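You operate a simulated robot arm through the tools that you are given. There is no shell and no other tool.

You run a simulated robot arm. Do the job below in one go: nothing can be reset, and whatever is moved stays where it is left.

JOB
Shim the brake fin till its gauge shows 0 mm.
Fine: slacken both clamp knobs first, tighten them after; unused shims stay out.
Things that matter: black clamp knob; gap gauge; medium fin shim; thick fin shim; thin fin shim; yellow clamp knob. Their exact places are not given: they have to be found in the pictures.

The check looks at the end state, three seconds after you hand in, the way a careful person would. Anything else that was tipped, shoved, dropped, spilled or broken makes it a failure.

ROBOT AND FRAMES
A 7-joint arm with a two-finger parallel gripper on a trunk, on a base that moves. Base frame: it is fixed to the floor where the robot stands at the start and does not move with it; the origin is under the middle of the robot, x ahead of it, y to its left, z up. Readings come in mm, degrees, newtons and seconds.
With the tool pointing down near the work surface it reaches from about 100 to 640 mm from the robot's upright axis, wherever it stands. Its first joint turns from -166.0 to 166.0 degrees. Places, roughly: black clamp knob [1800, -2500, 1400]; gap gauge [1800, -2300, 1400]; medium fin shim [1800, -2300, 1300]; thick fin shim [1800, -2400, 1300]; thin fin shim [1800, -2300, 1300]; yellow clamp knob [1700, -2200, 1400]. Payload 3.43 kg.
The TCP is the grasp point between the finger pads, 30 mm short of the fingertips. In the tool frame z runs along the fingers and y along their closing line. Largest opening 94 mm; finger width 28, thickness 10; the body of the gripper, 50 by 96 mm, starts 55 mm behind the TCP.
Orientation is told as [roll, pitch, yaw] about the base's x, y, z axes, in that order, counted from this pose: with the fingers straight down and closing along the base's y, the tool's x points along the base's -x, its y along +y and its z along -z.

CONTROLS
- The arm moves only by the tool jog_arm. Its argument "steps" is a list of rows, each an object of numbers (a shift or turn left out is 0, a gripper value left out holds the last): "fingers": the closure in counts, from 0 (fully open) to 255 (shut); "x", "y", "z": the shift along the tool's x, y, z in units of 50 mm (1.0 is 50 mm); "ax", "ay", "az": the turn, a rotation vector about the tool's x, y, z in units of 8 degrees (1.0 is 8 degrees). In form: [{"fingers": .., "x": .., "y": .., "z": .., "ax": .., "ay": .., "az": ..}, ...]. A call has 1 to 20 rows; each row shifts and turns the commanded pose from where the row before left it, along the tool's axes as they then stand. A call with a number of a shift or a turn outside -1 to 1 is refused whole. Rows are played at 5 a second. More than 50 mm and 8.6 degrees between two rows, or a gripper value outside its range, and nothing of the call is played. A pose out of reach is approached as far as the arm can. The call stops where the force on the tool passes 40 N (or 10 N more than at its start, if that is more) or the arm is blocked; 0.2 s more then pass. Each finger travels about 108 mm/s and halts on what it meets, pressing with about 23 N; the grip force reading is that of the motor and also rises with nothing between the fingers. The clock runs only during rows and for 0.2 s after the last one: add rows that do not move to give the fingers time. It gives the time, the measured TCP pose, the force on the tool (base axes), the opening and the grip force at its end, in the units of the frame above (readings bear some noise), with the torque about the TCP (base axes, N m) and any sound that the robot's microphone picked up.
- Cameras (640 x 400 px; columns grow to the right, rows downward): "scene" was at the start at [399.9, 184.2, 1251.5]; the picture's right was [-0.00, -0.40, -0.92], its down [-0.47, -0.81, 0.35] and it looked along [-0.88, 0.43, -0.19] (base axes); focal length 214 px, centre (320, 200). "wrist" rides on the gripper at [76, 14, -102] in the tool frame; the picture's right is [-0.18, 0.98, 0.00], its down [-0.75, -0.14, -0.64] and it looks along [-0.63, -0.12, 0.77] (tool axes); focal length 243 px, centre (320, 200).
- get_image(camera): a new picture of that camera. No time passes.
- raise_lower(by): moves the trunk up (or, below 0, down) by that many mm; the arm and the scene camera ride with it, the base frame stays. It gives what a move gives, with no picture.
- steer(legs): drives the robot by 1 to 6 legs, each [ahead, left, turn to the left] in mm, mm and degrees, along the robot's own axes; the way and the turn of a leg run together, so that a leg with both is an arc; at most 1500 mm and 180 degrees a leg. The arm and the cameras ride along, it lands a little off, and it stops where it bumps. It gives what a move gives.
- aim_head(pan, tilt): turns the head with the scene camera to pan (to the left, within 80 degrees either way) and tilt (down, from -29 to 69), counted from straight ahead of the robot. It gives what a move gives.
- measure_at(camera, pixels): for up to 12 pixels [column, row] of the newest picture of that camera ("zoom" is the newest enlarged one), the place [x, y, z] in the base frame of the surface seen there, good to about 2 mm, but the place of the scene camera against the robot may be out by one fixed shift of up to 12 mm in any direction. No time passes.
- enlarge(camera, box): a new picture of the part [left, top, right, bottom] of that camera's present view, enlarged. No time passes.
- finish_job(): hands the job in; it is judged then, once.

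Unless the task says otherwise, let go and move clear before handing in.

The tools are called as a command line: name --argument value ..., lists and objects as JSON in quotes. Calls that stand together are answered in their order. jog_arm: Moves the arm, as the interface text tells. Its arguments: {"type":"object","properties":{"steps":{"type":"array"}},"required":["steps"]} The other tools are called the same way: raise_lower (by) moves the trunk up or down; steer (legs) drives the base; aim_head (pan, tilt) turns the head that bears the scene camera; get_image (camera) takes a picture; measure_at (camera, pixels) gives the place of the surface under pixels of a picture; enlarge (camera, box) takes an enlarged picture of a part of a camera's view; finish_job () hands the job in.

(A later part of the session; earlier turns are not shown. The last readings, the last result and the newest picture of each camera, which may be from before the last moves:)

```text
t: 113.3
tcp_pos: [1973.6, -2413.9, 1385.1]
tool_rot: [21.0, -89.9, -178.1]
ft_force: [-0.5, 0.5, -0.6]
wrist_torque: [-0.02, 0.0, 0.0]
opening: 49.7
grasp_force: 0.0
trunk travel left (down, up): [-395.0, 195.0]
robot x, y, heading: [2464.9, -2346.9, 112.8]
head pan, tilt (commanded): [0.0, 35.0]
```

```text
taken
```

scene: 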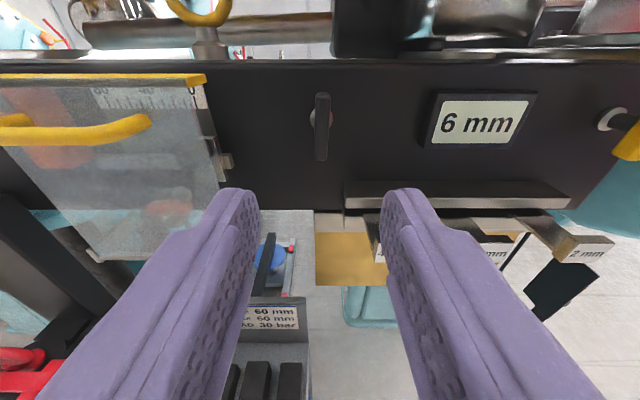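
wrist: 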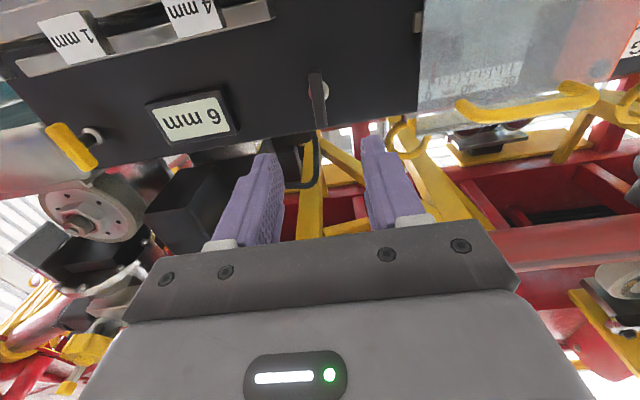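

Both levers were left vertical, but the yellow one at the picture's right edge looks slanted. I'll zoom in to check it and the gauge.

enlarge --camera "wrist" --box '[0, 60, 180, 200]'

measure_at --camera "wrist" --pixels '[[52, 130], [70, 147], [90, 163], [316, 80], [320, 122]]'

aim_head --pan -40 --tilt 25

get_image --camera "scene"

```text
2.86 times, centred on (90, 130) of wrist
```

zoom: 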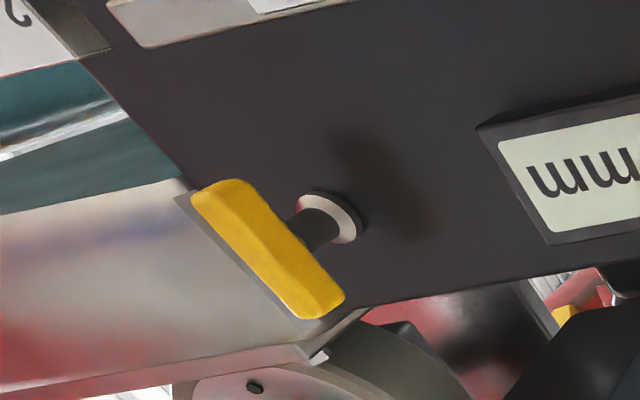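

```text
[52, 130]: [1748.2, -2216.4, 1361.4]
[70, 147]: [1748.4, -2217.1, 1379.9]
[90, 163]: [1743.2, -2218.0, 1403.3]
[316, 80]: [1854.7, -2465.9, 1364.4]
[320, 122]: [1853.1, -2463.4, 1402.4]
```

```text
t: 114.3
tcp_pos: [1974.1, -2415.1, 1385.5]
tool_rot: [17.4, -89.9, -174.5]
ft_force: [0.5, -0.3, -0.4]
wrist_torque: [0.0, -0.02, 0.0]
opening: 49.7
grasp_force: 0.1
trunk travel left (down, up): [-395.0, 195.0]
robot x, y, heading: [2470.3, -2345.4, 112.7]
head pan, tilt (commanded): [-40.0, 25.0]
```

```text
taken
```

scene: 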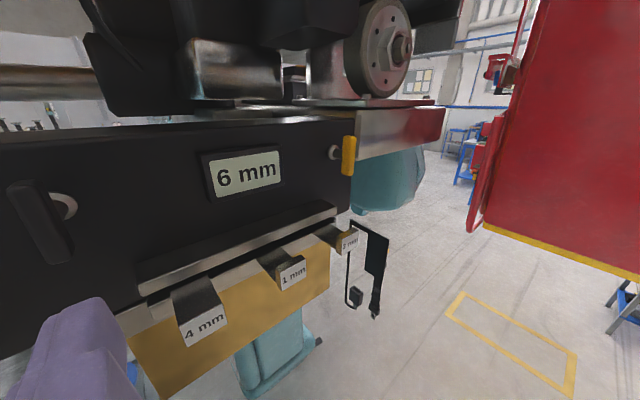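

The yellow lever measures vertical (same s at both ends), so the slant was only perspective. This view shows the shims as flat plates with label blocks at the front; I'll zoom in there.

enlarge --camera "scene" --box '[120, 190, 380, 360]'

measure_at --camera "scene" --pixels '[[190, 290], [205, 325], [285, 260], [292, 275], [342, 235], [350, 241], [220, 250], [150, 310], [230, 330], [160, 285], [327, 230], [300, 290]]'

```text
2.35 times, centred on (250, 275) of scene
```

zoom: 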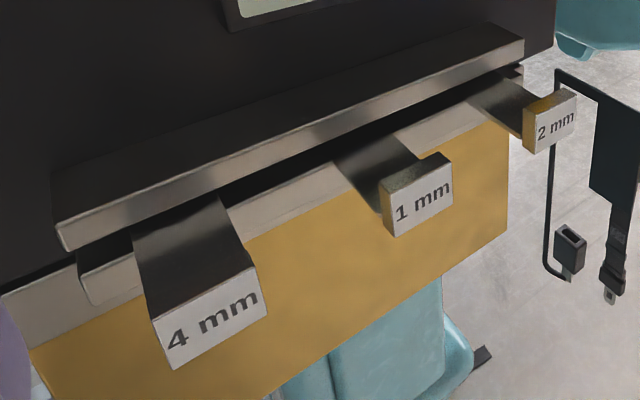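

```text
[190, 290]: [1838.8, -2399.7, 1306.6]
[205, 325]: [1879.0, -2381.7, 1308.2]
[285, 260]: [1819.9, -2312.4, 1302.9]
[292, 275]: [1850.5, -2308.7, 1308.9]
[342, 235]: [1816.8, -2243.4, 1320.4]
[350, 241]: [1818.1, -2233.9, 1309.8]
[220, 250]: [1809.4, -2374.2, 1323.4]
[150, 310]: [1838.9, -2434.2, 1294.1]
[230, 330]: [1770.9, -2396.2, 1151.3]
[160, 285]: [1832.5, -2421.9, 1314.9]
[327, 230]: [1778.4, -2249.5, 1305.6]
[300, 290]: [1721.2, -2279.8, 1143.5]
```

The plates sit in the slot between the two bars; the blocks stick out about 55 mm in front. Gauge still reads 6 mm. I'll rotate the hand back and lower the camera to the gap's level to study the gap under the lower bar.

jog_arm --steps '[{"az": 0.9}, {"az": 0.9}, {"az": 0.9}, {"az": 0.9}, {"az": 0.9}, {"az": 0.9}, {"az": 0.9}, {"az": 0.9}, {"az": 0.9}, {"az": 0.9}, {"az": 0.9}, {"az": 0.9}, {"az": 0.45}, {"x": -0.18, "y": -0.84}, {"x": -0.18, "y": -0.84}, {"x": -0.18, "y": -0.84, "z": 0.4}, {}]'

aim_head --pan 0 --tilt 0

get_image --camera "scene"

enlarge --camera "scene" --box '[230, 150, 390, 250]'

```text
t: 117.9
tcp_pos: [1947.4, -2398.8, 1259.4]
tool_rot: [90.0, 0.0, 112.8]
ft_force: [0.5, 0.3, -0.6]
wrist_torque: [0.02, 0.01, -0.02]
opening: 49.6
grasp_force: 0.0
trunk travel left (down, up): [-395.0, 195.0]
robot x, y, heading: [2468.0, -2346.5, 112.5]
head pan, tilt (commanded): [-40.0, 25.0]
```

```text
t: 119.0
tcp_pos: [1944.5, -2397.8, 1258.9]
tool_rot: [89.9, 0.0, 112.8]
ft_force: [-0.1, -0.1, -0.1]
wrist_torque: [0.02, -0.02, 0.02]
opening: 49.6
grasp_force: 0.0
trunk travel left (down, up): [-395.0, 195.0]
robot x, y, heading: [2469.4, -2349.6, 112.8]
head pan, tilt (commanded): [0.0, 0.0]
```

```text
taken
```

scene: 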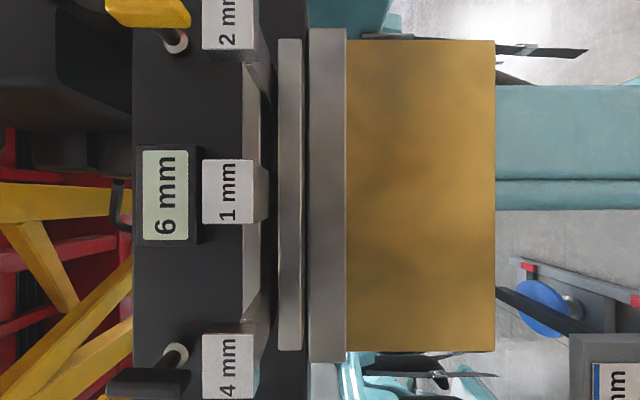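

```text
4.00 times, centred on (310, 200) of scene
```

zoom: 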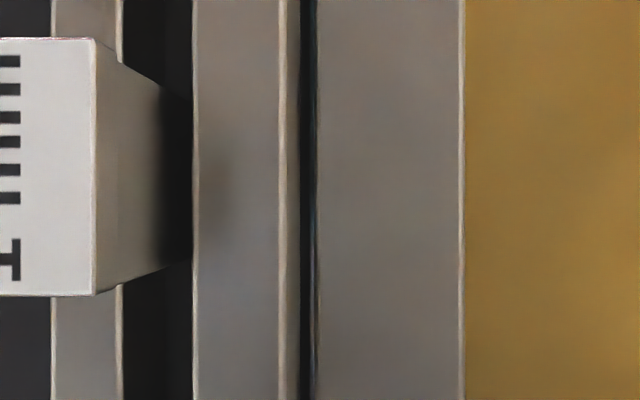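

The gap under the lower bar is about 5–6 mm high and runs above the fin flange for the bar's whole length (s≈-2969 to -2740); blocks are about 30 mm wide and 24 mm tall. I'll line the hand up with the 4 mm shim at a safe distance and look with the wrist camera.

jog_arm --steps '[{"x": -0.33, "y": 0.41}, {"x": -0.33, "y": 0.41}, {}]'

get_image --camera "wrist"

enlarge --camera "wrist" --box '[250, 60, 410, 170]'

get_image --camera "scene"

```text
t: 119.8
tcp_pos: [1931.4, -2368.5, 1299.5]
tool_rot: [90.0, 0.0, 112.9]
ft_force: [0.2, 0.2, -0.4]
wrist_torque: [0.01, 0.01, 0.01]
opening: 49.6
grasp_force: 0.2
trunk travel left (down, up): [-395.0, 195.0]
robot x, y, heading: [2468.0, -2346.4, 112.7]
head pan, tilt (commanded): [0.0, 0.0]
```

```text
taken
```

wrist: 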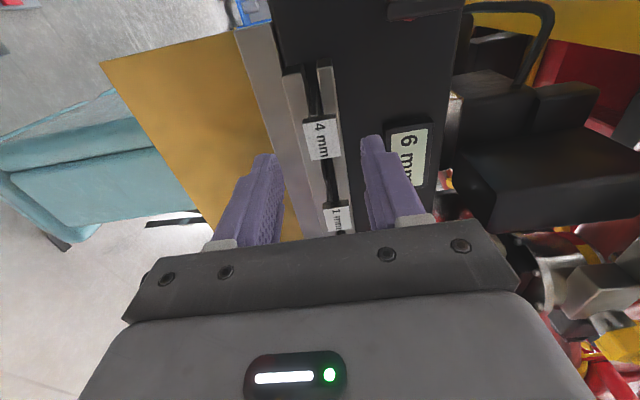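

```text
3.64 times, centred on (330, 115) of wrist
```

zoom: 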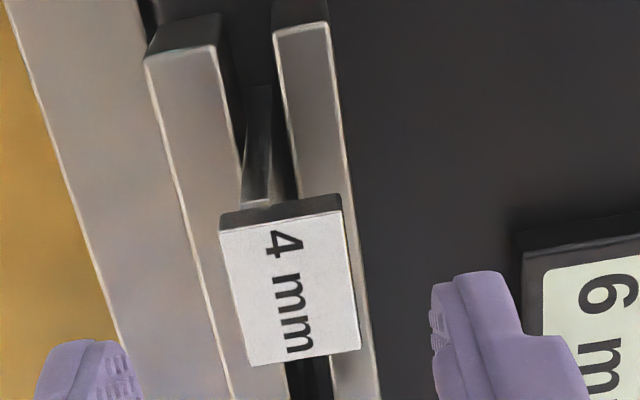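

```text
taken
```

scene: 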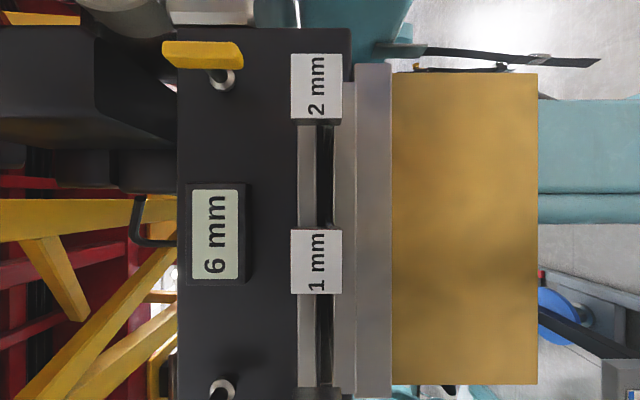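

The 4 mm shim's plate is seen edge-on behind its block at zoom (258, 150), in the lower half of the block. I'll measure the plate, block edges, bars and gap in this zoom.

measure_at --camera "zoom" --pixels '[[256, 180], [260, 130], [262, 105], [225, 225], [335, 205], [290, 290], [250, 358], [355, 345], [175, 100], [300, 80], [90, 150], [205, 50]]'

measure_at --camera "zoom" --pixels '[[240, 180], [268, 180], [246, 150], [270, 110], [255, 110], [225, 215], [280, 203], [148, 62], [215, 45], [230, 300], [280, 30], [325, 25]]'

```text
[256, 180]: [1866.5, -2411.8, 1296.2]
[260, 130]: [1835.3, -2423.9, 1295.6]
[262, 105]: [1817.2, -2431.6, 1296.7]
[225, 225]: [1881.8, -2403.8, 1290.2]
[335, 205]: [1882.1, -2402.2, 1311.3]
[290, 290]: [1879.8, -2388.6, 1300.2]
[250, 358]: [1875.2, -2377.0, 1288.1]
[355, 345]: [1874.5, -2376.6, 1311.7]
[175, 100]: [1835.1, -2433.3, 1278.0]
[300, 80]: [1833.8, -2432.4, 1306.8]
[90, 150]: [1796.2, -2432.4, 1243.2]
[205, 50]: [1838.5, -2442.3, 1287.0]
```

```text
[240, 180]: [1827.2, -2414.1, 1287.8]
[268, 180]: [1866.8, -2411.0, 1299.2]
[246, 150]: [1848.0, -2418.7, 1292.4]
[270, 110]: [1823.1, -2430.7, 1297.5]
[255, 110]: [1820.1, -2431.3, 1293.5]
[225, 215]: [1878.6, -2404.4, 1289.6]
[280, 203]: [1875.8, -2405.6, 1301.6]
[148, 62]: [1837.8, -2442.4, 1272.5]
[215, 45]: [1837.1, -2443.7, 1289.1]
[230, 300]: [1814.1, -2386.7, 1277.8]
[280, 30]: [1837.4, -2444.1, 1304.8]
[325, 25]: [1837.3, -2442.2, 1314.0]
```

The 4 mm plate spans z≈1294–1298 (block 1288–1311, s -2949…-2920, n 785–797), and the lower bar's bottom is at z≈1272.5. I'll lower the hand 45 mm so the wrist camera is level with the gap and measure the gap edges.

jog_arm --steps '[{"y": -0.45, "x": 0.3}, {"y": -0.45, "x": 0.3}, {}]'

get_image --camera "wrist"

enlarge --camera "wrist" --box '[290, 60, 390, 140]'

```text
t: 120.6
tcp_pos: [1944.1, -2395.4, 1255.3]
tool_rot: [90.0, 0.0, 112.9]
ft_force: [-0.2, -0.4, -0.2]
wrist_torque: [0.0, -0.02, 0.01]
opening: 49.5
grasp_force: 0.1
trunk travel left (down, up): [-395.0, 195.0]
robot x, y, heading: [2464.3, -2347.1, 112.8]
head pan, tilt (commanded): [0.0, 0.0]
```

```text
taken
```

wrist: 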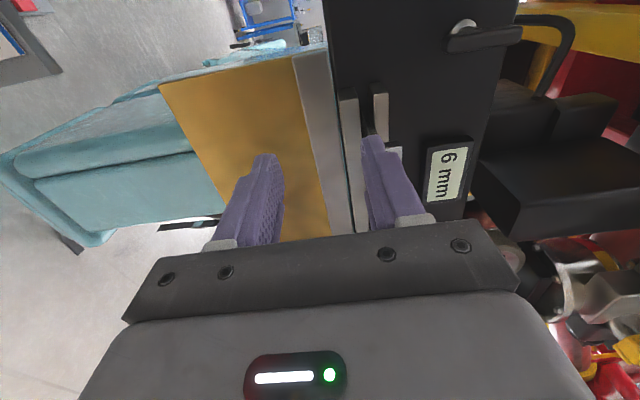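

```text
5.00 times, centred on (340, 100) of wrist
```

zoom: 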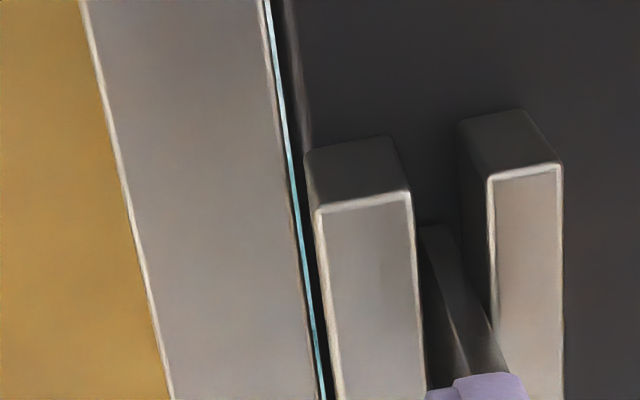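

A teal line shows through the gap between the flange (zoom 90–265) and the dark panel underside, so the gap goes right through. I'll measure the edges there.

measure_at --camera "zoom" --pixels '[[255, 30], [268, 120], [285, 220], [300, 320], [305, 130], [295, 60], [322, 225], [410, 205], [312, 170], [395, 150], [278, 120], [440, 240]]'

measure_at --camera "zoom" --pixels '[[262, 30], [260, 60], [275, 200], [298, 200], [320, 250], [330, 250], [293, 300], [310, 300], [325, 300], [335, 300], [490, 180], [560, 170]]'

```text
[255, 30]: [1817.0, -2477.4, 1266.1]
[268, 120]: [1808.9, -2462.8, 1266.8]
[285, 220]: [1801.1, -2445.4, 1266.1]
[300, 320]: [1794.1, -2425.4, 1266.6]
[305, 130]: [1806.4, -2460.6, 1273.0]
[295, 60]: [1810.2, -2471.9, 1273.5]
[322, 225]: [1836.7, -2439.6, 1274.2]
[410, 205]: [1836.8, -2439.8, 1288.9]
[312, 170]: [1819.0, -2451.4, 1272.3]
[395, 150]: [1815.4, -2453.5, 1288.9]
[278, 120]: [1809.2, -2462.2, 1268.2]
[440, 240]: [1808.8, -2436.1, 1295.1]
```

```text
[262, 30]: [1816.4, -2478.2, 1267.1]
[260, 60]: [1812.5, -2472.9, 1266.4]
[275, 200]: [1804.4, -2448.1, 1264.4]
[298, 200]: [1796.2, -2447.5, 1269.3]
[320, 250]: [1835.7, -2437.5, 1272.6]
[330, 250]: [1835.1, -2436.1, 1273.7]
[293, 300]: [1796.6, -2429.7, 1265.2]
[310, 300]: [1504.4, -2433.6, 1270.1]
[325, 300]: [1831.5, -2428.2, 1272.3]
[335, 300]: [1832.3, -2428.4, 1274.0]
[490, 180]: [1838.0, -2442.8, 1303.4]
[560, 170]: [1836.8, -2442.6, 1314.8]
```

The gap runs from z≈1267 (flange top) to ≈1273 (bar/panel underside), centre ≈1270; the 4 mm plate is centred ≈1296, so it must drop about 26 mm. I'll move to the 4 mm shim, fingertips to just short of the block's back face, and stop before closing to check.

jog_arm --steps '[{"x": -0.3, "y": 0.447}, {"x": -0.3, "y": 0.447}, {}, {"z": 0.4}, {"z": 0.32}, {}]'

get_image --camera "wrist"

enlarge --camera "wrist" --box '[240, 110, 400, 240]'

```text
t: 122.0
tcp_pos: [1899.1, -2382.3, 1298.5]
tool_rot: [89.9, 0.0, 112.9]
ft_force: [1.1, -0.4, 0.3]
wrist_torque: [0.05, 0.01, -0.02]
opening: 49.8
grasp_force: 0.0
trunk travel left (down, up): [-395.0, 195.0]
robot x, y, heading: [2467.4, -2344.3, 112.8]
head pan, tilt (commanded): [0.0, 0.0]
```

```text
taken
```

wrist: 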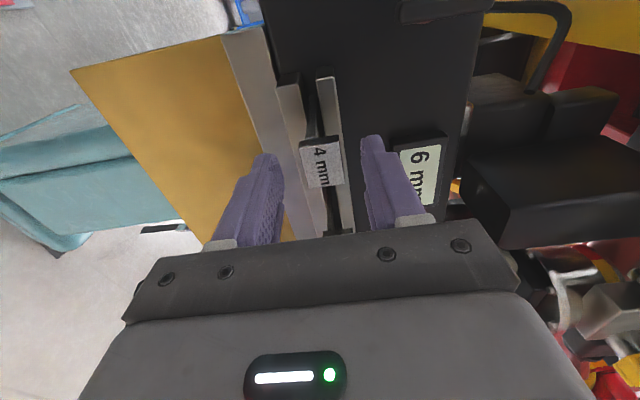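

```text
3.08 times, centred on (320, 175) of wrist
```

zoom: 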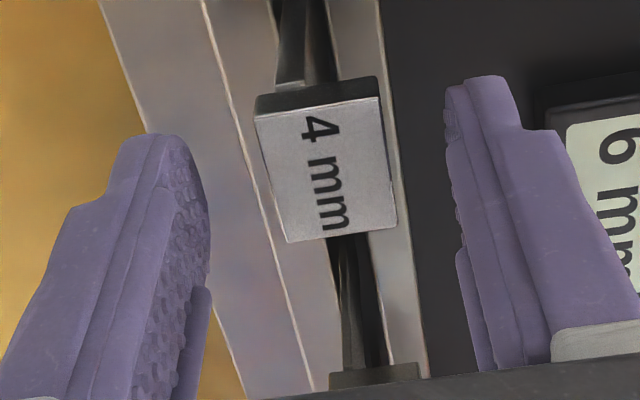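

The block (zoom cols 255–397) is centred between the fingers (205–450). I'll raise 1.5 mm and close on it.

jog_arm --steps '[{"y": 0.03}, {"fingers": 255}, {}, {}]'

get_image --camera "wrist"

enlarge --camera "wrist" --box '[240, 80, 400, 210]'

```text
t: 123.0
tcp_pos: [1899.7, -2381.8, 1301.3]
tool_rot: [89.9, 0.1, 112.9]
ft_force: [0.8, 0.0, -0.1]
wrist_torque: [0.03, -0.04, -0.06]
opening: 23.2
grasp_force: 44.4
trunk travel left (down, up): [-395.0, 195.0]
robot x, y, heading: [2472.7, -2348.1, 112.5]
head pan, tilt (commanded): [0.0, 0.0]
```

```text
taken
```

wrist: 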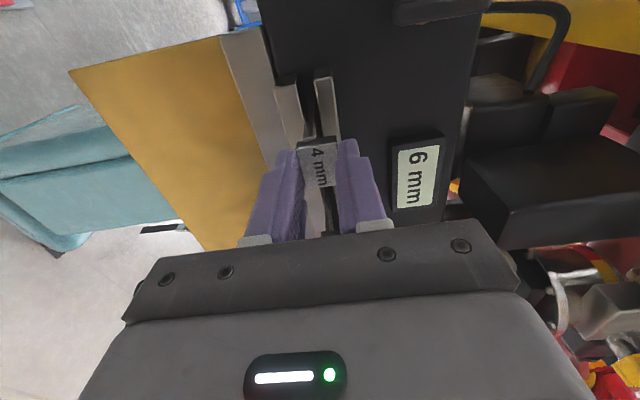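

```text
3.08 times, centred on (320, 145) of wrist
```

zoom: 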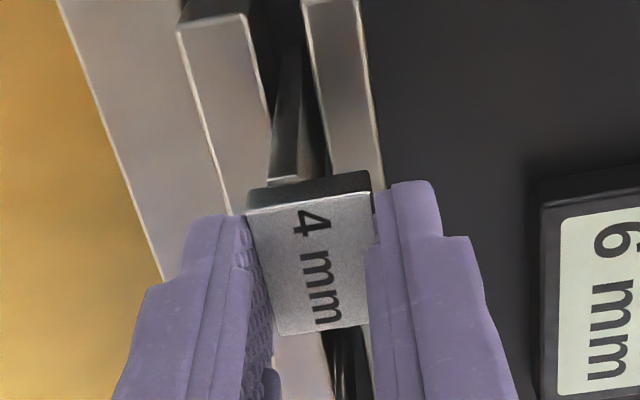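

The 4 mm shim is held (opening 23.2 mm, no side force). I'll pull it straight out about 100 mm.

jog_arm --steps '[{"z": -0.3}, {"z": -0.4}, {"z": -0.45}, {"z": -0.45}, {"z": -0.45}]'

get_image --camera "wrist"

enlarge --camera "wrist" --box '[240, 80, 400, 210]'

get_image --camera "scene"

```text
t: 124.2
tcp_pos: [1993.0, -2340.8, 1301.7]
tool_rot: [89.8, 0.0, 112.9]
ft_force: [-0.4, 0.3, 0.0]
wrist_torque: [0.01, 0.02, 0.0]
opening: 0.1
grasp_force: 32.8
trunk travel left (down, up): [-395.0, 195.0]
robot x, y, heading: [2465.6, -2344.9, 112.8]
head pan, tilt (commanded): [0.0, 0.0]
```

```text
taken
```

wrist: 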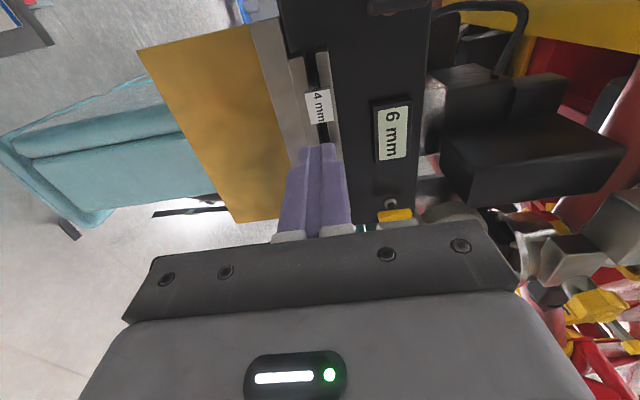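

```text
3.08 times, centred on (320, 145) of wrist
```

zoom: 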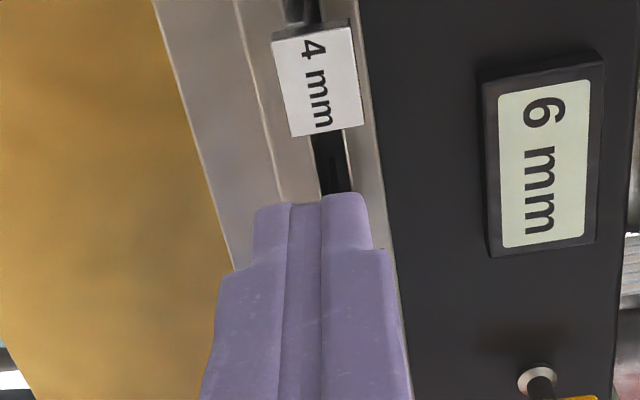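

```text
taken
```

scene: 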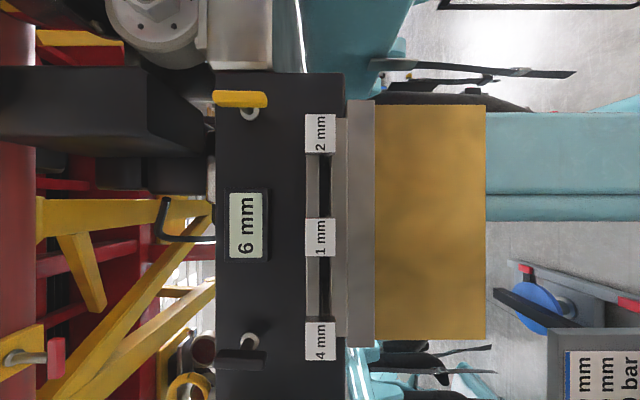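

The fingers slipped off the block (opening 0.1) and the shim stayed in the rack. I'll check whether it moved at all.

measure_at --camera "wrist" --pixels '[[318, 105], [310, 97], [328, 118], [315, 120], [325, 95], [322, 135]]'

enlarge --camera "wrist" --box '[280, 70, 360, 130]'

enlarge --camera "scene" --box '[270, 100, 390, 360]'

```text
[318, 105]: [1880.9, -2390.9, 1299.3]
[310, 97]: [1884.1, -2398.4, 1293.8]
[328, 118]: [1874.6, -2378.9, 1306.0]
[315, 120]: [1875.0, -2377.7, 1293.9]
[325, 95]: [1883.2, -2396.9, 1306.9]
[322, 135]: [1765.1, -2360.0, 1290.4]
```

```text
6.67 times, centred on (320, 100) of wrist
```

zoom: 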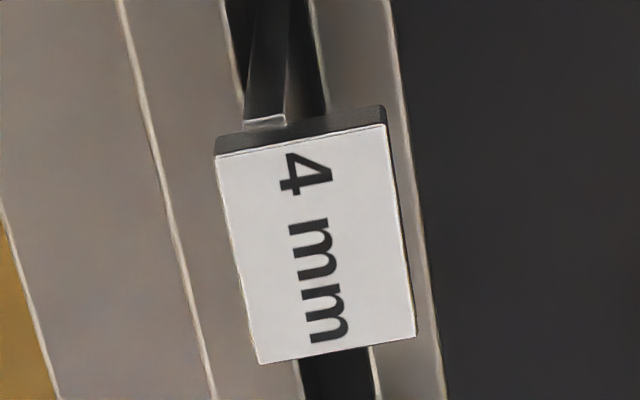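

```text
1.54 times, centred on (330, 230) of scene
```

zoom: 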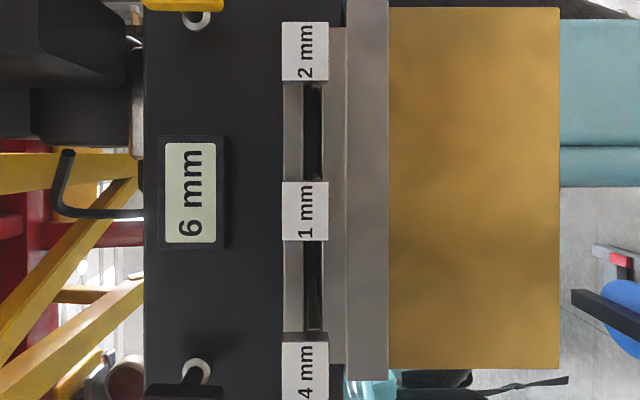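

It hasn't moved (front still n≈797), so the grip was just too shallow. I'll re-grip with the pads covering the whole block (fingertips to n≈765, still clear of the bars at 738).

jog_arm --steps '[{"fingers": 110}, {}, {"z": 0.6}, {"z": 0.6}, {"z": 0.7}, {"z": 0.6}, {}]'

enlarge --camera "wrist" --box '[240, 100, 400, 230]'

```text
t: 125.8
tcp_pos: [1878.2, -2388.6, 1300.9]
tool_rot: [89.9, 0.0, 112.9]
ft_force: [0.7, 0.6, -0.4]
wrist_torque: [0.01, -0.02, 0.01]
opening: 53.7
grasp_force: 0.1
trunk travel left (down, up): [-395.0, 195.0]
robot x, y, heading: [2464.8, -2348.7, 112.9]
head pan, tilt (commanded): [0.0, 0.0]
```

```text
3.08 times, centred on (320, 165) of wrist
```

zoom: 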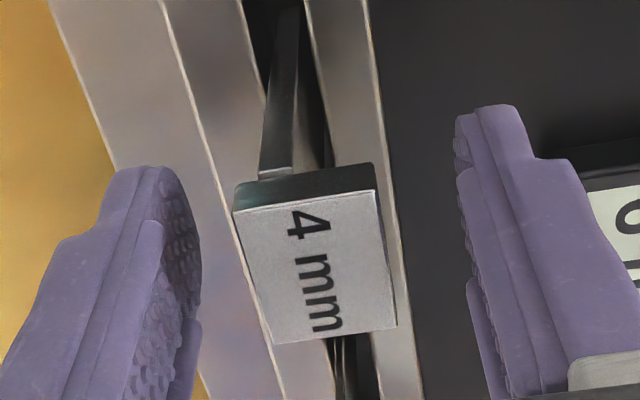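

The pads now overlap the block's full depth. I'll close and pull gently 30 mm, checking that the opening stays at 23 mm.

jog_arm --steps '[{"fingers": 255}, {}, {}, {"z": -0.1}, {"z": -0.1}, {"z": -0.2}, {"z": -0.2}]'

get_image --camera "wrist"

enlarge --camera "wrist" --box '[240, 100, 400, 230]'

```text
t: 127.4
tcp_pos: [1897.8, -2382.6, 1300.8]
tool_rot: [90.1, 0.0, 113.1]
ft_force: [-23.1, -8.2, -6.7]
wrist_torque: [0.02, -0.11, -0.62]
opening: 23.5
grasp_force: 45.1
trunk travel left (down, up): [-395.0, 195.0]
robot x, y, heading: [2468.6, -2346.9, 112.9]
head pan, tilt (commanded): [0.0, 0.0]
stopped in row 7: the force on the tool passed its limit at 44 N (the readings are from after the stop); the commanded pose is now the measured one
```

```text
taken
```

wrist: 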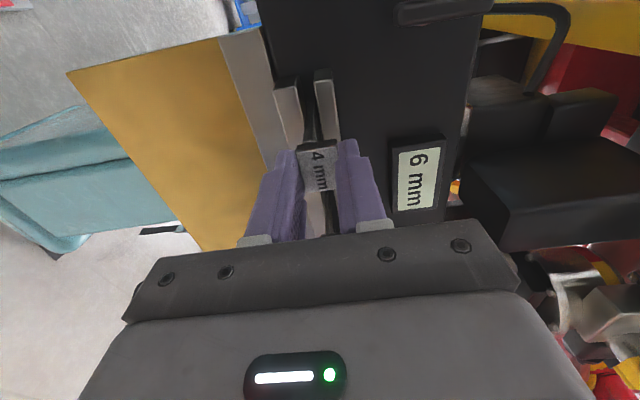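

```text
3.08 times, centred on (320, 165) of wrist
```

zoom: 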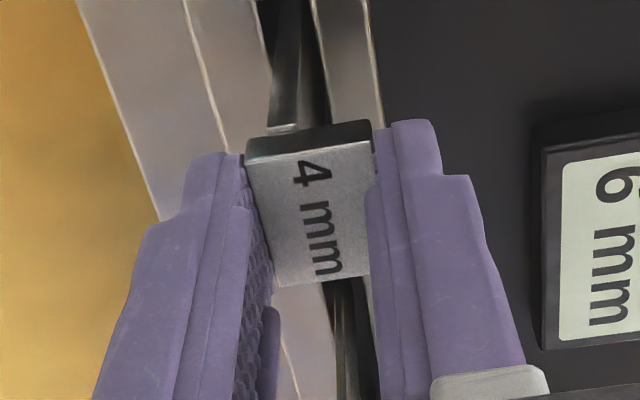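

The pull reached 44 N and the pads just slid; the shim is retained against straight pulling. The slot has about 7 mm headroom above the plate, so it may need lifting first; I'll re-grip deep and test a small lift.

jog_arm --steps '[{"fingers": 110}, {}, {"z": 0.4}, {}, {"fingers": 255}, {}, {}, {"y": 0.04}, {}]'

enlarge --camera "wrist" --box '[240, 80, 400, 210]'

```text
t: 129.4
tcp_pos: [1881.0, -2389.9, 1300.8]
tool_rot: [89.7, 0.0, 113.1]
ft_force: [2.0, -3.6, -39.5]
wrist_torque: [0.23, -0.29, -0.44]
opening: 23.2
grasp_force: 45.0
trunk travel left (down, up): [-395.0, 195.0]
robot x, y, heading: [2466.2, -2346.3, 112.9]
head pan, tilt (commanded): [0.0, 0.0]
```

```text
3.08 times, centred on (320, 145) of wrist
```

zoom: 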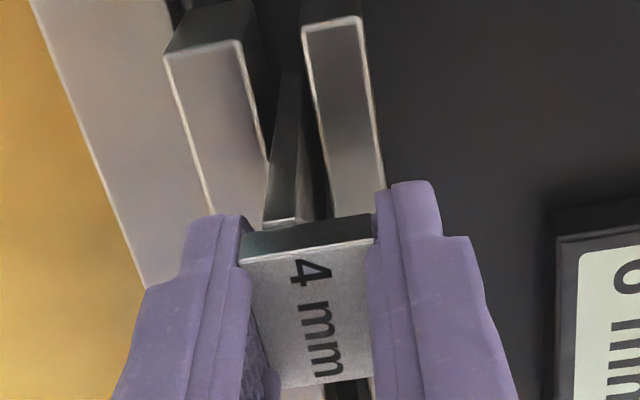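

A 2 mm lift already gave -39 N, so it isn't free upward either. I'll return to neutral and read the baseline force.

jog_arm --steps '[{"y": -0.04}, {}, {}]'

jog_arm --steps '[{"x": 0.03}, {}]'

jog_arm --steps '[{"x": -0.06}, {}]'

```text
t: 130.2
tcp_pos: [1881.1, -2387.9, 1301.9]
tool_rot: [90.0, 0.0, 113.1]
ft_force: [0.5, -3.3, -33.9]
wrist_torque: [0.13, -0.34, 0.14]
opening: 23.4
grasp_force: 44.4
trunk travel left (down, up): [-395.0, 195.0]
robot x, y, heading: [2468.4, -2344.9, 112.7]
head pan, tilt (commanded): [0.0, 0.0]
```

```text
t: 130.8
tcp_pos: [1882.2, -2389.5, 1301.0]
tool_rot: [90.0, 0.0, 113.0]
ft_force: [0.5, 0.8, -33.5]
wrist_torque: [0.23, -0.3, 0.7]
opening: 23.2
grasp_force: 44.7
trunk travel left (down, up): [-395.0, 195.0]
robot x, y, heading: [2466.2, -2344.5, 112.8]
head pan, tilt (commanded): [0.0, 0.0]
```

```text
t: 131.4
tcp_pos: [1880.4, -2389.4, 1301.5]
tool_rot: [89.9, 0.1, 113.2]
ft_force: [3.3, -7.9, -36.9]
wrist_torque: [0.05, -0.36, -0.47]
opening: 23.5
grasp_force: 45.7
trunk travel left (down, up): [-395.0, 195.0]
robot x, y, heading: [2469.1, -2349.3, 112.9]
head pan, tilt (commanded): [0.0, 0.0]
```

There's still -34 N vertical preload, so the shim is held very stiffly and I'm slightly high. I'll let go, back off and study what holds the plates before pulling again.

jog_arm --steps '[{"fingers": 110}, {}, {"z": -0.6}, {"z": -0.6}, {}]'

get_image --camera "wrist"

measure_at --camera "wrist" --pixels '[[318, 110], [310, 100], [330, 122]]'

enlarge --camera "wrist" --box '[280, 40, 360, 110]'

```text
t: 132.6
tcp_pos: [1940.0, -2363.6, 1303.5]
tool_rot: [90.4, -0.1, 113.0]
ft_force: [0.4, 0.5, -0.6]
wrist_torque: [-0.02, 0.0, -0.01]
opening: 53.6
grasp_force: 0.1
trunk travel left (down, up): [-395.0, 195.0]
robot x, y, heading: [2466.1, -2345.9, 112.7]
head pan, tilt (commanded): [0.0, 0.0]
```

```text
taken
```

wrist: 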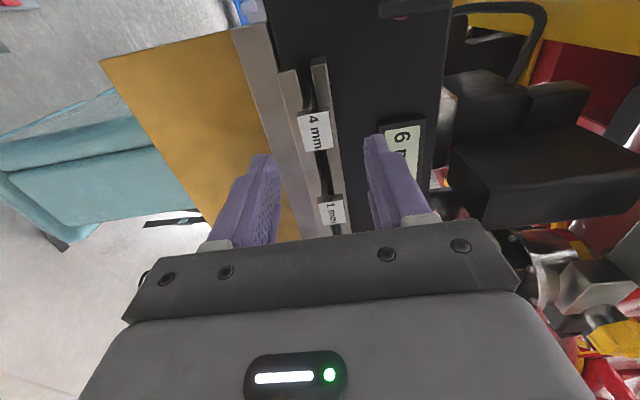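

```text
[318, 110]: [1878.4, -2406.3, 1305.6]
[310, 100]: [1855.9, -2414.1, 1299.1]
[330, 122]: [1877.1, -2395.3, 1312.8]
```

```text
5.71 times, centred on (320, 75) of wrist
```

zoom: 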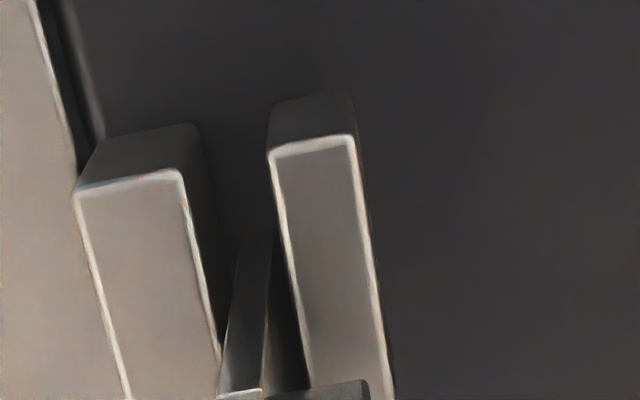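

Nothing visible supports the plates, and they resist up, out and sideways alike: each shim must be a guided slider that is pushed in through the slot between the bars. I'll close the fingers, align with the 4 mm label face and push gently.

jog_arm --steps '[{"fingers": 255, "y": -0.07}, {}, {}, {"z": 0.3}, {"z": 0.3}, {}]'

get_image --camera "wrist"

enlarge --camera "wrist" --box '[260, 90, 400, 200]'

```text
t: 134.0
tcp_pos: [1911.7, -2374.3, 1299.5]
tool_rot: [90.3, -0.1, 113.0]
ft_force: [1.2, 0.3, -0.6]
wrist_torque: [-0.02, 0.03, -0.02]
opening: 0.0
grasp_force: 22.6
trunk travel left (down, up): [-395.0, 195.0]
robot x, y, heading: [2465.1, -2343.9, 112.8]
head pan, tilt (commanded): [0.0, 0.0]
```

```text
taken
```

wrist: 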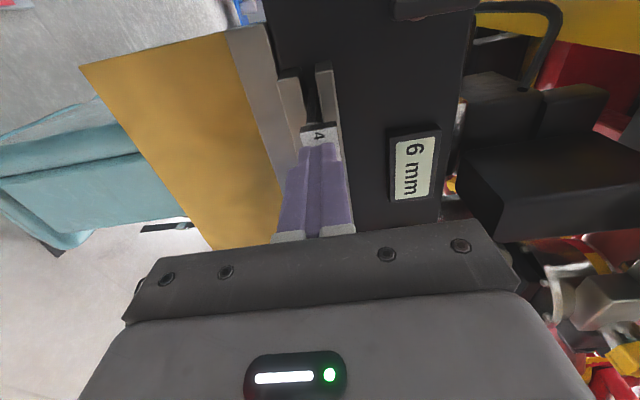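

```text
3.64 times, centred on (330, 145) of wrist
```

zoom: 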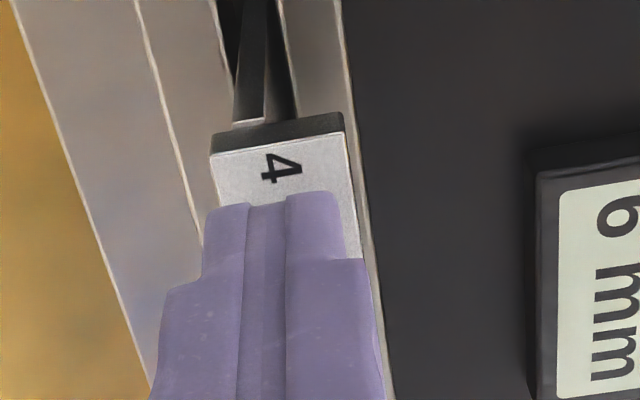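

The fingertips are centred on the 4 mm face, about 5 mm off. I'll push 10 mm and read the force.

jog_arm --steps '[{"z": 0.1}, {"z": 0.1}, {"z": 0.1}]'

get_image --camera "wrist"

enlarge --camera "wrist" --box '[260, 90, 400, 200]'

```text
t: 134.8
tcp_pos: [1896.2, -2382.6, 1299.8]
tool_rot: [90.2, 0.0, 113.2]
ft_force: [0.6, 0.9, 0.1]
wrist_torque: [-0.01, 0.0, -0.02]
opening: 0.1
grasp_force: 23.0
trunk travel left (down, up): [-395.0, 195.0]
robot x, y, heading: [2468.9, -2344.7, 112.5]
head pan, tilt (commanded): [0.0, 0.0]
```

```text
taken
```

wrist: 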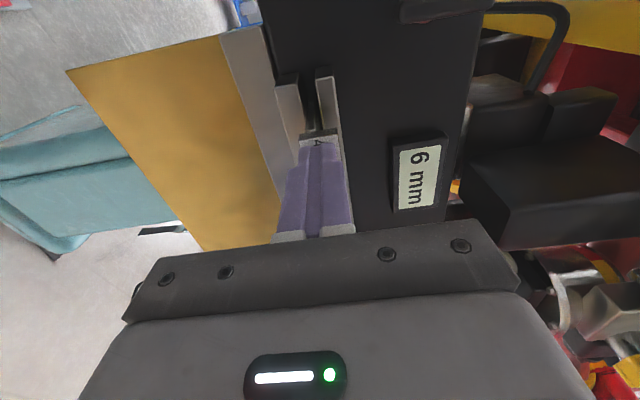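

```text
3.64 times, centred on (330, 145) of wrist
```

zoom: 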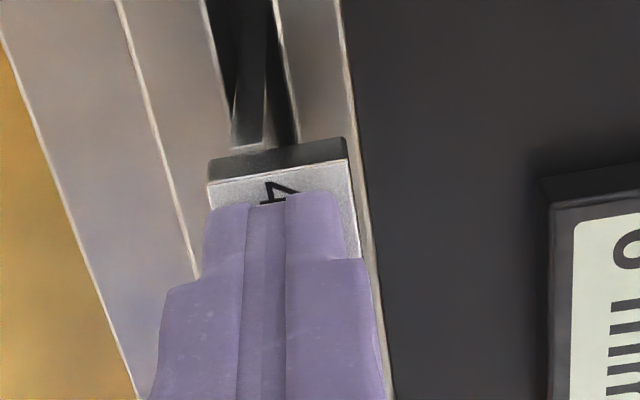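

No force yet although the tips should be 12 mm past the original face, so the shim may be sliding. I'll push another 15 mm and compare.

jog_arm --steps '[{"z": 0.1}, {"z": 0.1}, {"z": 0.1}, {}]'

get_image --camera "wrist"

enlarge --camera "wrist" --box '[260, 90, 400, 200]'

get_image --camera "scene"

```text
t: 135.8
tcp_pos: [1883.9, -2386.8, 1300.7]
tool_rot: [90.4, 0.1, 112.8]
ft_force: [0.0, 0.2, -0.1]
wrist_torque: [-0.05, -0.01, 0.01]
opening: 0.0
grasp_force: 23.2
trunk travel left (down, up): [-395.0, 195.0]
robot x, y, heading: [2466.0, -2344.7, 112.7]
head pan, tilt (commanded): [0.0, 0.0]
```

```text
taken
```

wrist: 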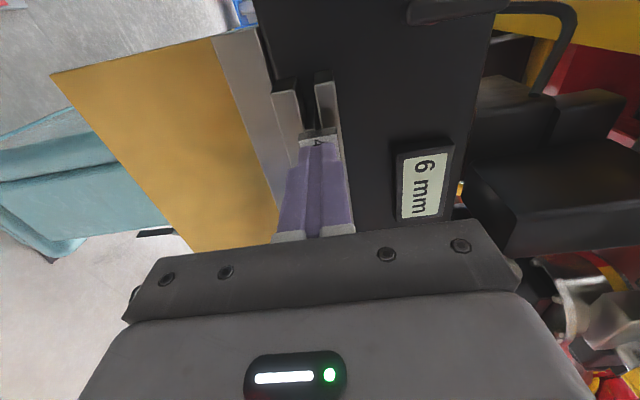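

```text
3.64 times, centred on (330, 145) of wrist
```

zoom: 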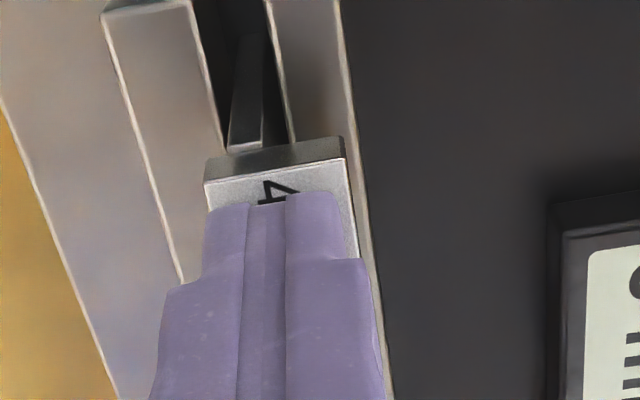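

```text
taken
```

scene: 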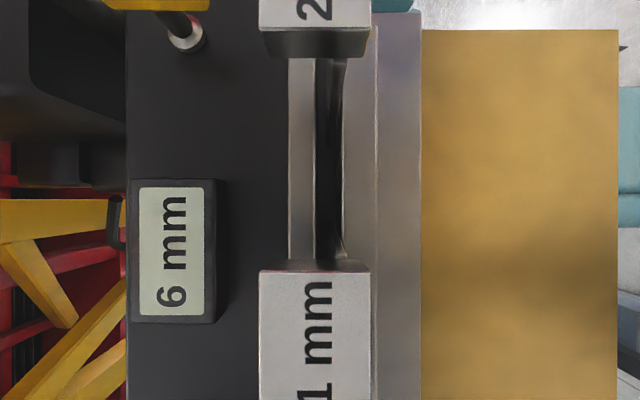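

The shim slides in with the fingers (the bars get closer while the block stays at the fingertips). I'll keep pushing in small steps until it seats.

jog_arm --steps '[{"z": 0.1}, {"z": 0.1}, {"z": 0.1}, {}]'

enlarge --camera "wrist" --box '[260, 90, 400, 200]'

get_image --camera "scene"

```text
t: 136.8
tcp_pos: [1869.6, -2393.2, 1299.2]
tool_rot: [90.3, 0.0, 113.1]
ft_force: [-0.6, 0.4, 0.3]
wrist_torque: [0.01, 0.0, -0.01]
opening: 0.0
grasp_force: 23.2
trunk travel left (down, up): [-395.0, 195.0]
robot x, y, heading: [2464.7, -2346.7, 112.8]
head pan, tilt (commanded): [0.0, 0.0]
```

```text
3.64 times, centred on (330, 145) of wrist
```

zoom: 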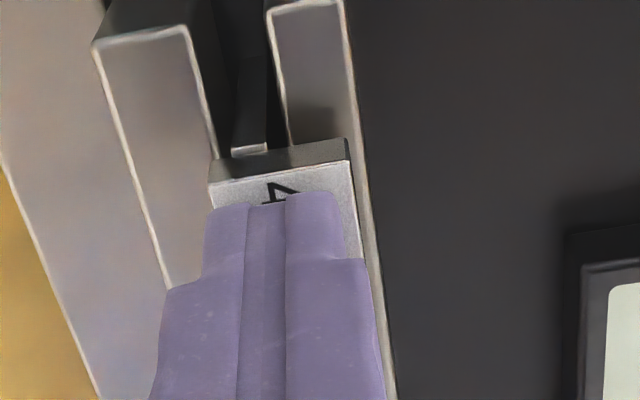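

```text
taken
```

scene: 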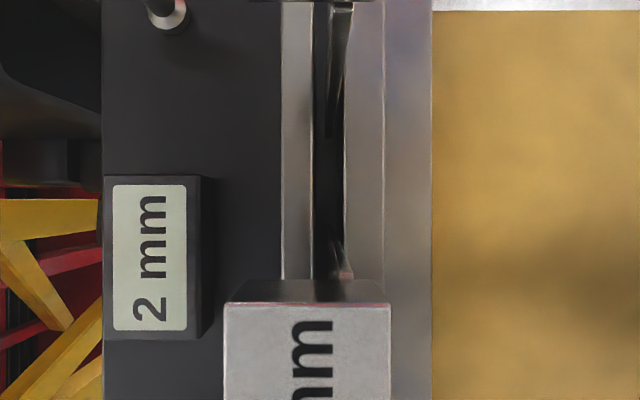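

The gauge now shows 2 mm, so the pushed shim counts. To keep the head clear of the 1 mm block I'll swing the camera away, then push the last few millimetres until it seats.

aim_head --pan 70 --tilt 0

jog_arm --steps '[{"z": 0.04}, {"z": 0.04}, {"z": 0.04}, {}]'

get_image --camera "wrist"

enlarge --camera "wrist" --box '[260, 90, 400, 200]'

```text
t: 138.2
tcp_pos: [1869.0, -2392.4, 1299.9]
tool_rot: [90.2, 0.1, 113.0]
ft_force: [0.2, -0.6, -0.5]
wrist_torque: [0.04, -0.01, 0.0]
opening: 0.1
grasp_force: 23.4
trunk travel left (down, up): [-395.0, 195.0]
robot x, y, heading: [2469.0, -2348.5, 112.9]
head pan, tilt (commanded): [70.0, 0.0]
```

```text
t: 139.2
tcp_pos: [1864.7, -2394.8, 1299.6]
tool_rot: [90.3, -0.1, 113.1]
ft_force: [3.6, 1.3, -1.6]
wrist_torque: [-0.01, -0.05, 0.0]
opening: 0.1
grasp_force: 22.9
trunk travel left (down, up): [-395.0, 195.0]
robot x, y, heading: [2468.3, -2345.3, 112.6]
head pan, tilt (commanded): [70.0, 0.0]
```

```text
taken
```

wrist: 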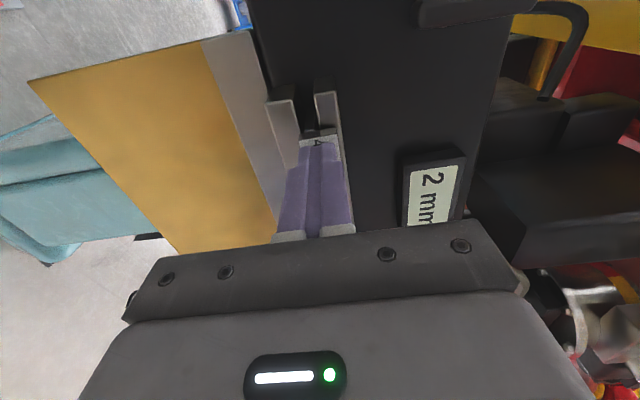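

```text
3.64 times, centred on (330, 145) of wrist
```

zoom: 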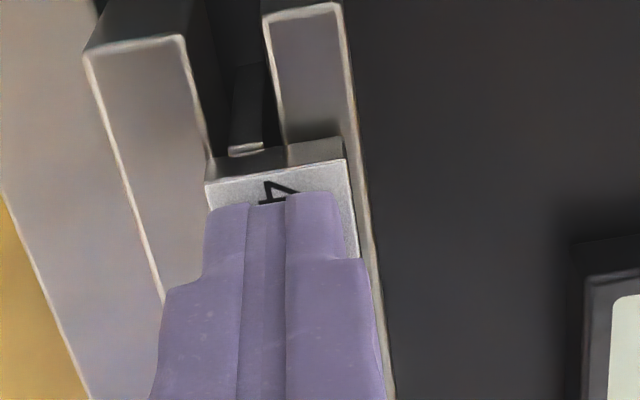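

It is nearly flush with the bars and about 4 N appears. I'll push 2 mm more to confirm it's at the end.

jog_arm --steps '[{"z": 0.02}, {"z": 0.02}, {}]'

```text
t: 140.0
tcp_pos: [1864.3, -2395.1, 1300.0]
tool_rot: [90.2, 0.0, 113.0]
ft_force: [12.5, 4.6, -7.3]
wrist_torque: [0.03, -0.19, -0.1]
opening: 0.1
grasp_force: 23.2
trunk travel left (down, up): [-395.0, 195.0]
robot x, y, heading: [2465.2, -2343.0, 112.9]
head pan, tilt (commanded): [70.0, 0.0]
```

The force rose to 13 N with no motion: the 4 mm shim is seated. I'll retreat straight back and check it stays in.

jog_arm --steps '[{"z": -0.2}, {"z": -0.6}, {"z": -0.6}, {"z": -0.6}, {}]'

aim_head --pan 0 --tilt 0

get_image --camera "scene"

get_image --camera "wrist"

```text
t: 141.2
tcp_pos: [1954.7, -2356.5, 1299.1]
tool_rot: [90.2, -0.1, 112.9]
ft_force: [-0.8, 0.3, 0.2]
wrist_torque: [0.01, 0.04, 0.01]
opening: 0.2
grasp_force: 22.9
trunk travel left (down, up): [-395.0, 195.0]
robot x, y, heading: [2465.6, -2347.5, 112.7]
head pan, tilt (commanded): [70.0, 0.0]
```

```text
t: 142.6
tcp_pos: [1954.8, -2356.7, 1298.6]
tool_rot: [90.2, 0.1, 112.9]
ft_force: [0.8, -0.2, -0.4]
wrist_torque: [-0.02, 0.0, -0.01]
opening: 0.2
grasp_force: 23.1
trunk travel left (down, up): [-395.0, 195.0]
robot x, y, heading: [2466.0, -2346.0, 113.0]
head pan, tilt (commanded): [0.0, 0.0]
```

```text
taken
```

scene: 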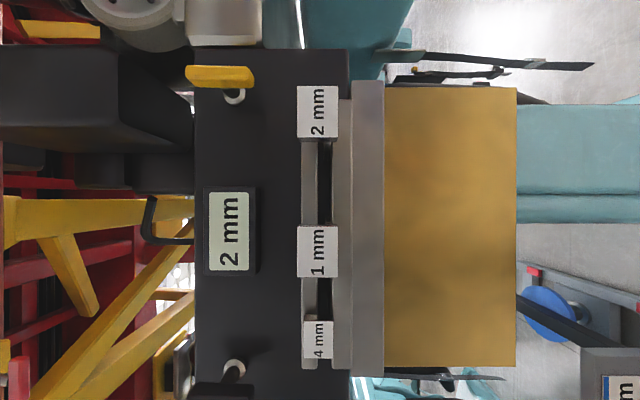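

```text
taken
```

wrist: 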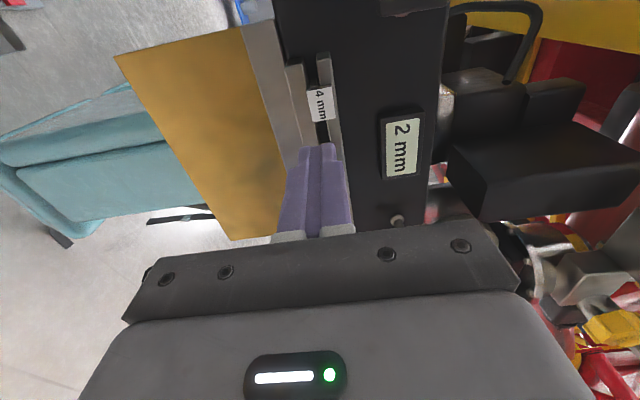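

The 4 mm block is in, the other two are out, and the gauge reads 2 mm. I'll slide the hand along to the 2 mm shim (s≈-2775).

jog_arm --steps '[{"x": -0.8}, {"x": -0.8}, {"x": -0.8}, {"x": -0.77}, {}]'

get_image --camera "wrist"

enlarge --camera "wrist" --box '[260, 60, 400, 170]'

```text
t: 143.8
tcp_pos: [1893.0, -2210.1, 1298.5]
tool_rot: [90.1, 0.0, 113.2]
ft_force: [0.1, 0.1, -0.5]
wrist_torque: [0.0, 0.04, -0.02]
opening: 0.2
grasp_force: 22.8
trunk travel left (down, up): [-395.0, 195.0]
robot x, y, heading: [2466.1, -2347.1, 112.8]
head pan, tilt (commanded): [0.0, 0.0]
```

```text
taken
```

wrist: 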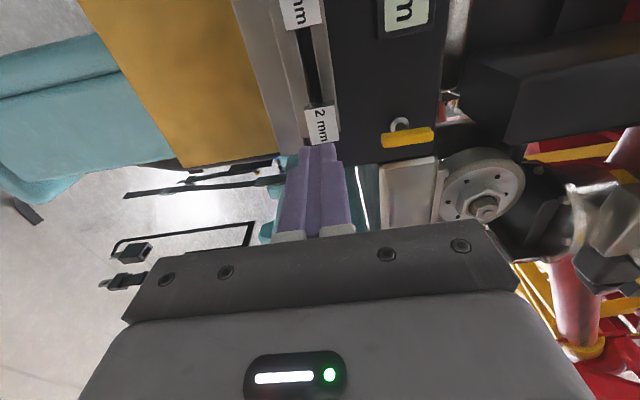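

```text
3.64 times, centred on (330, 115) of wrist
```

zoom: 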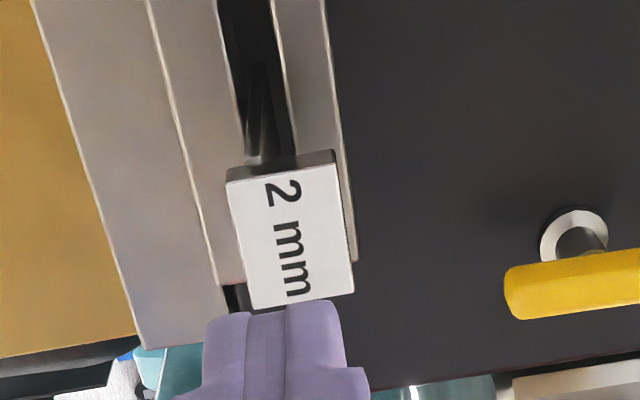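

The 2 mm block is straight ahead. I'll confirm its centre with the wrist camera.

measure_at --camera "wrist" --pixels '[[320, 125], [310, 110], [334, 138], [309, 140], [333, 110]]'

measure_at --camera "zoom" --pixels '[[290, 235], [232, 185], [345, 290], [255, 300], [332, 165]]'

```text
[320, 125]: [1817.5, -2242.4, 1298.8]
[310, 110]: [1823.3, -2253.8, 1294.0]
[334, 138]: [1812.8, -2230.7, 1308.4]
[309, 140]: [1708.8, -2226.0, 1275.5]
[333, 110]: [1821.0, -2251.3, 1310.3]
```

```text
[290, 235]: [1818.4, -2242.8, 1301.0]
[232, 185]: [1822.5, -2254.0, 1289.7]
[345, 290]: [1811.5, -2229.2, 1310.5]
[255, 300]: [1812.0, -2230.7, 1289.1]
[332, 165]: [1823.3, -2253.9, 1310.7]
```

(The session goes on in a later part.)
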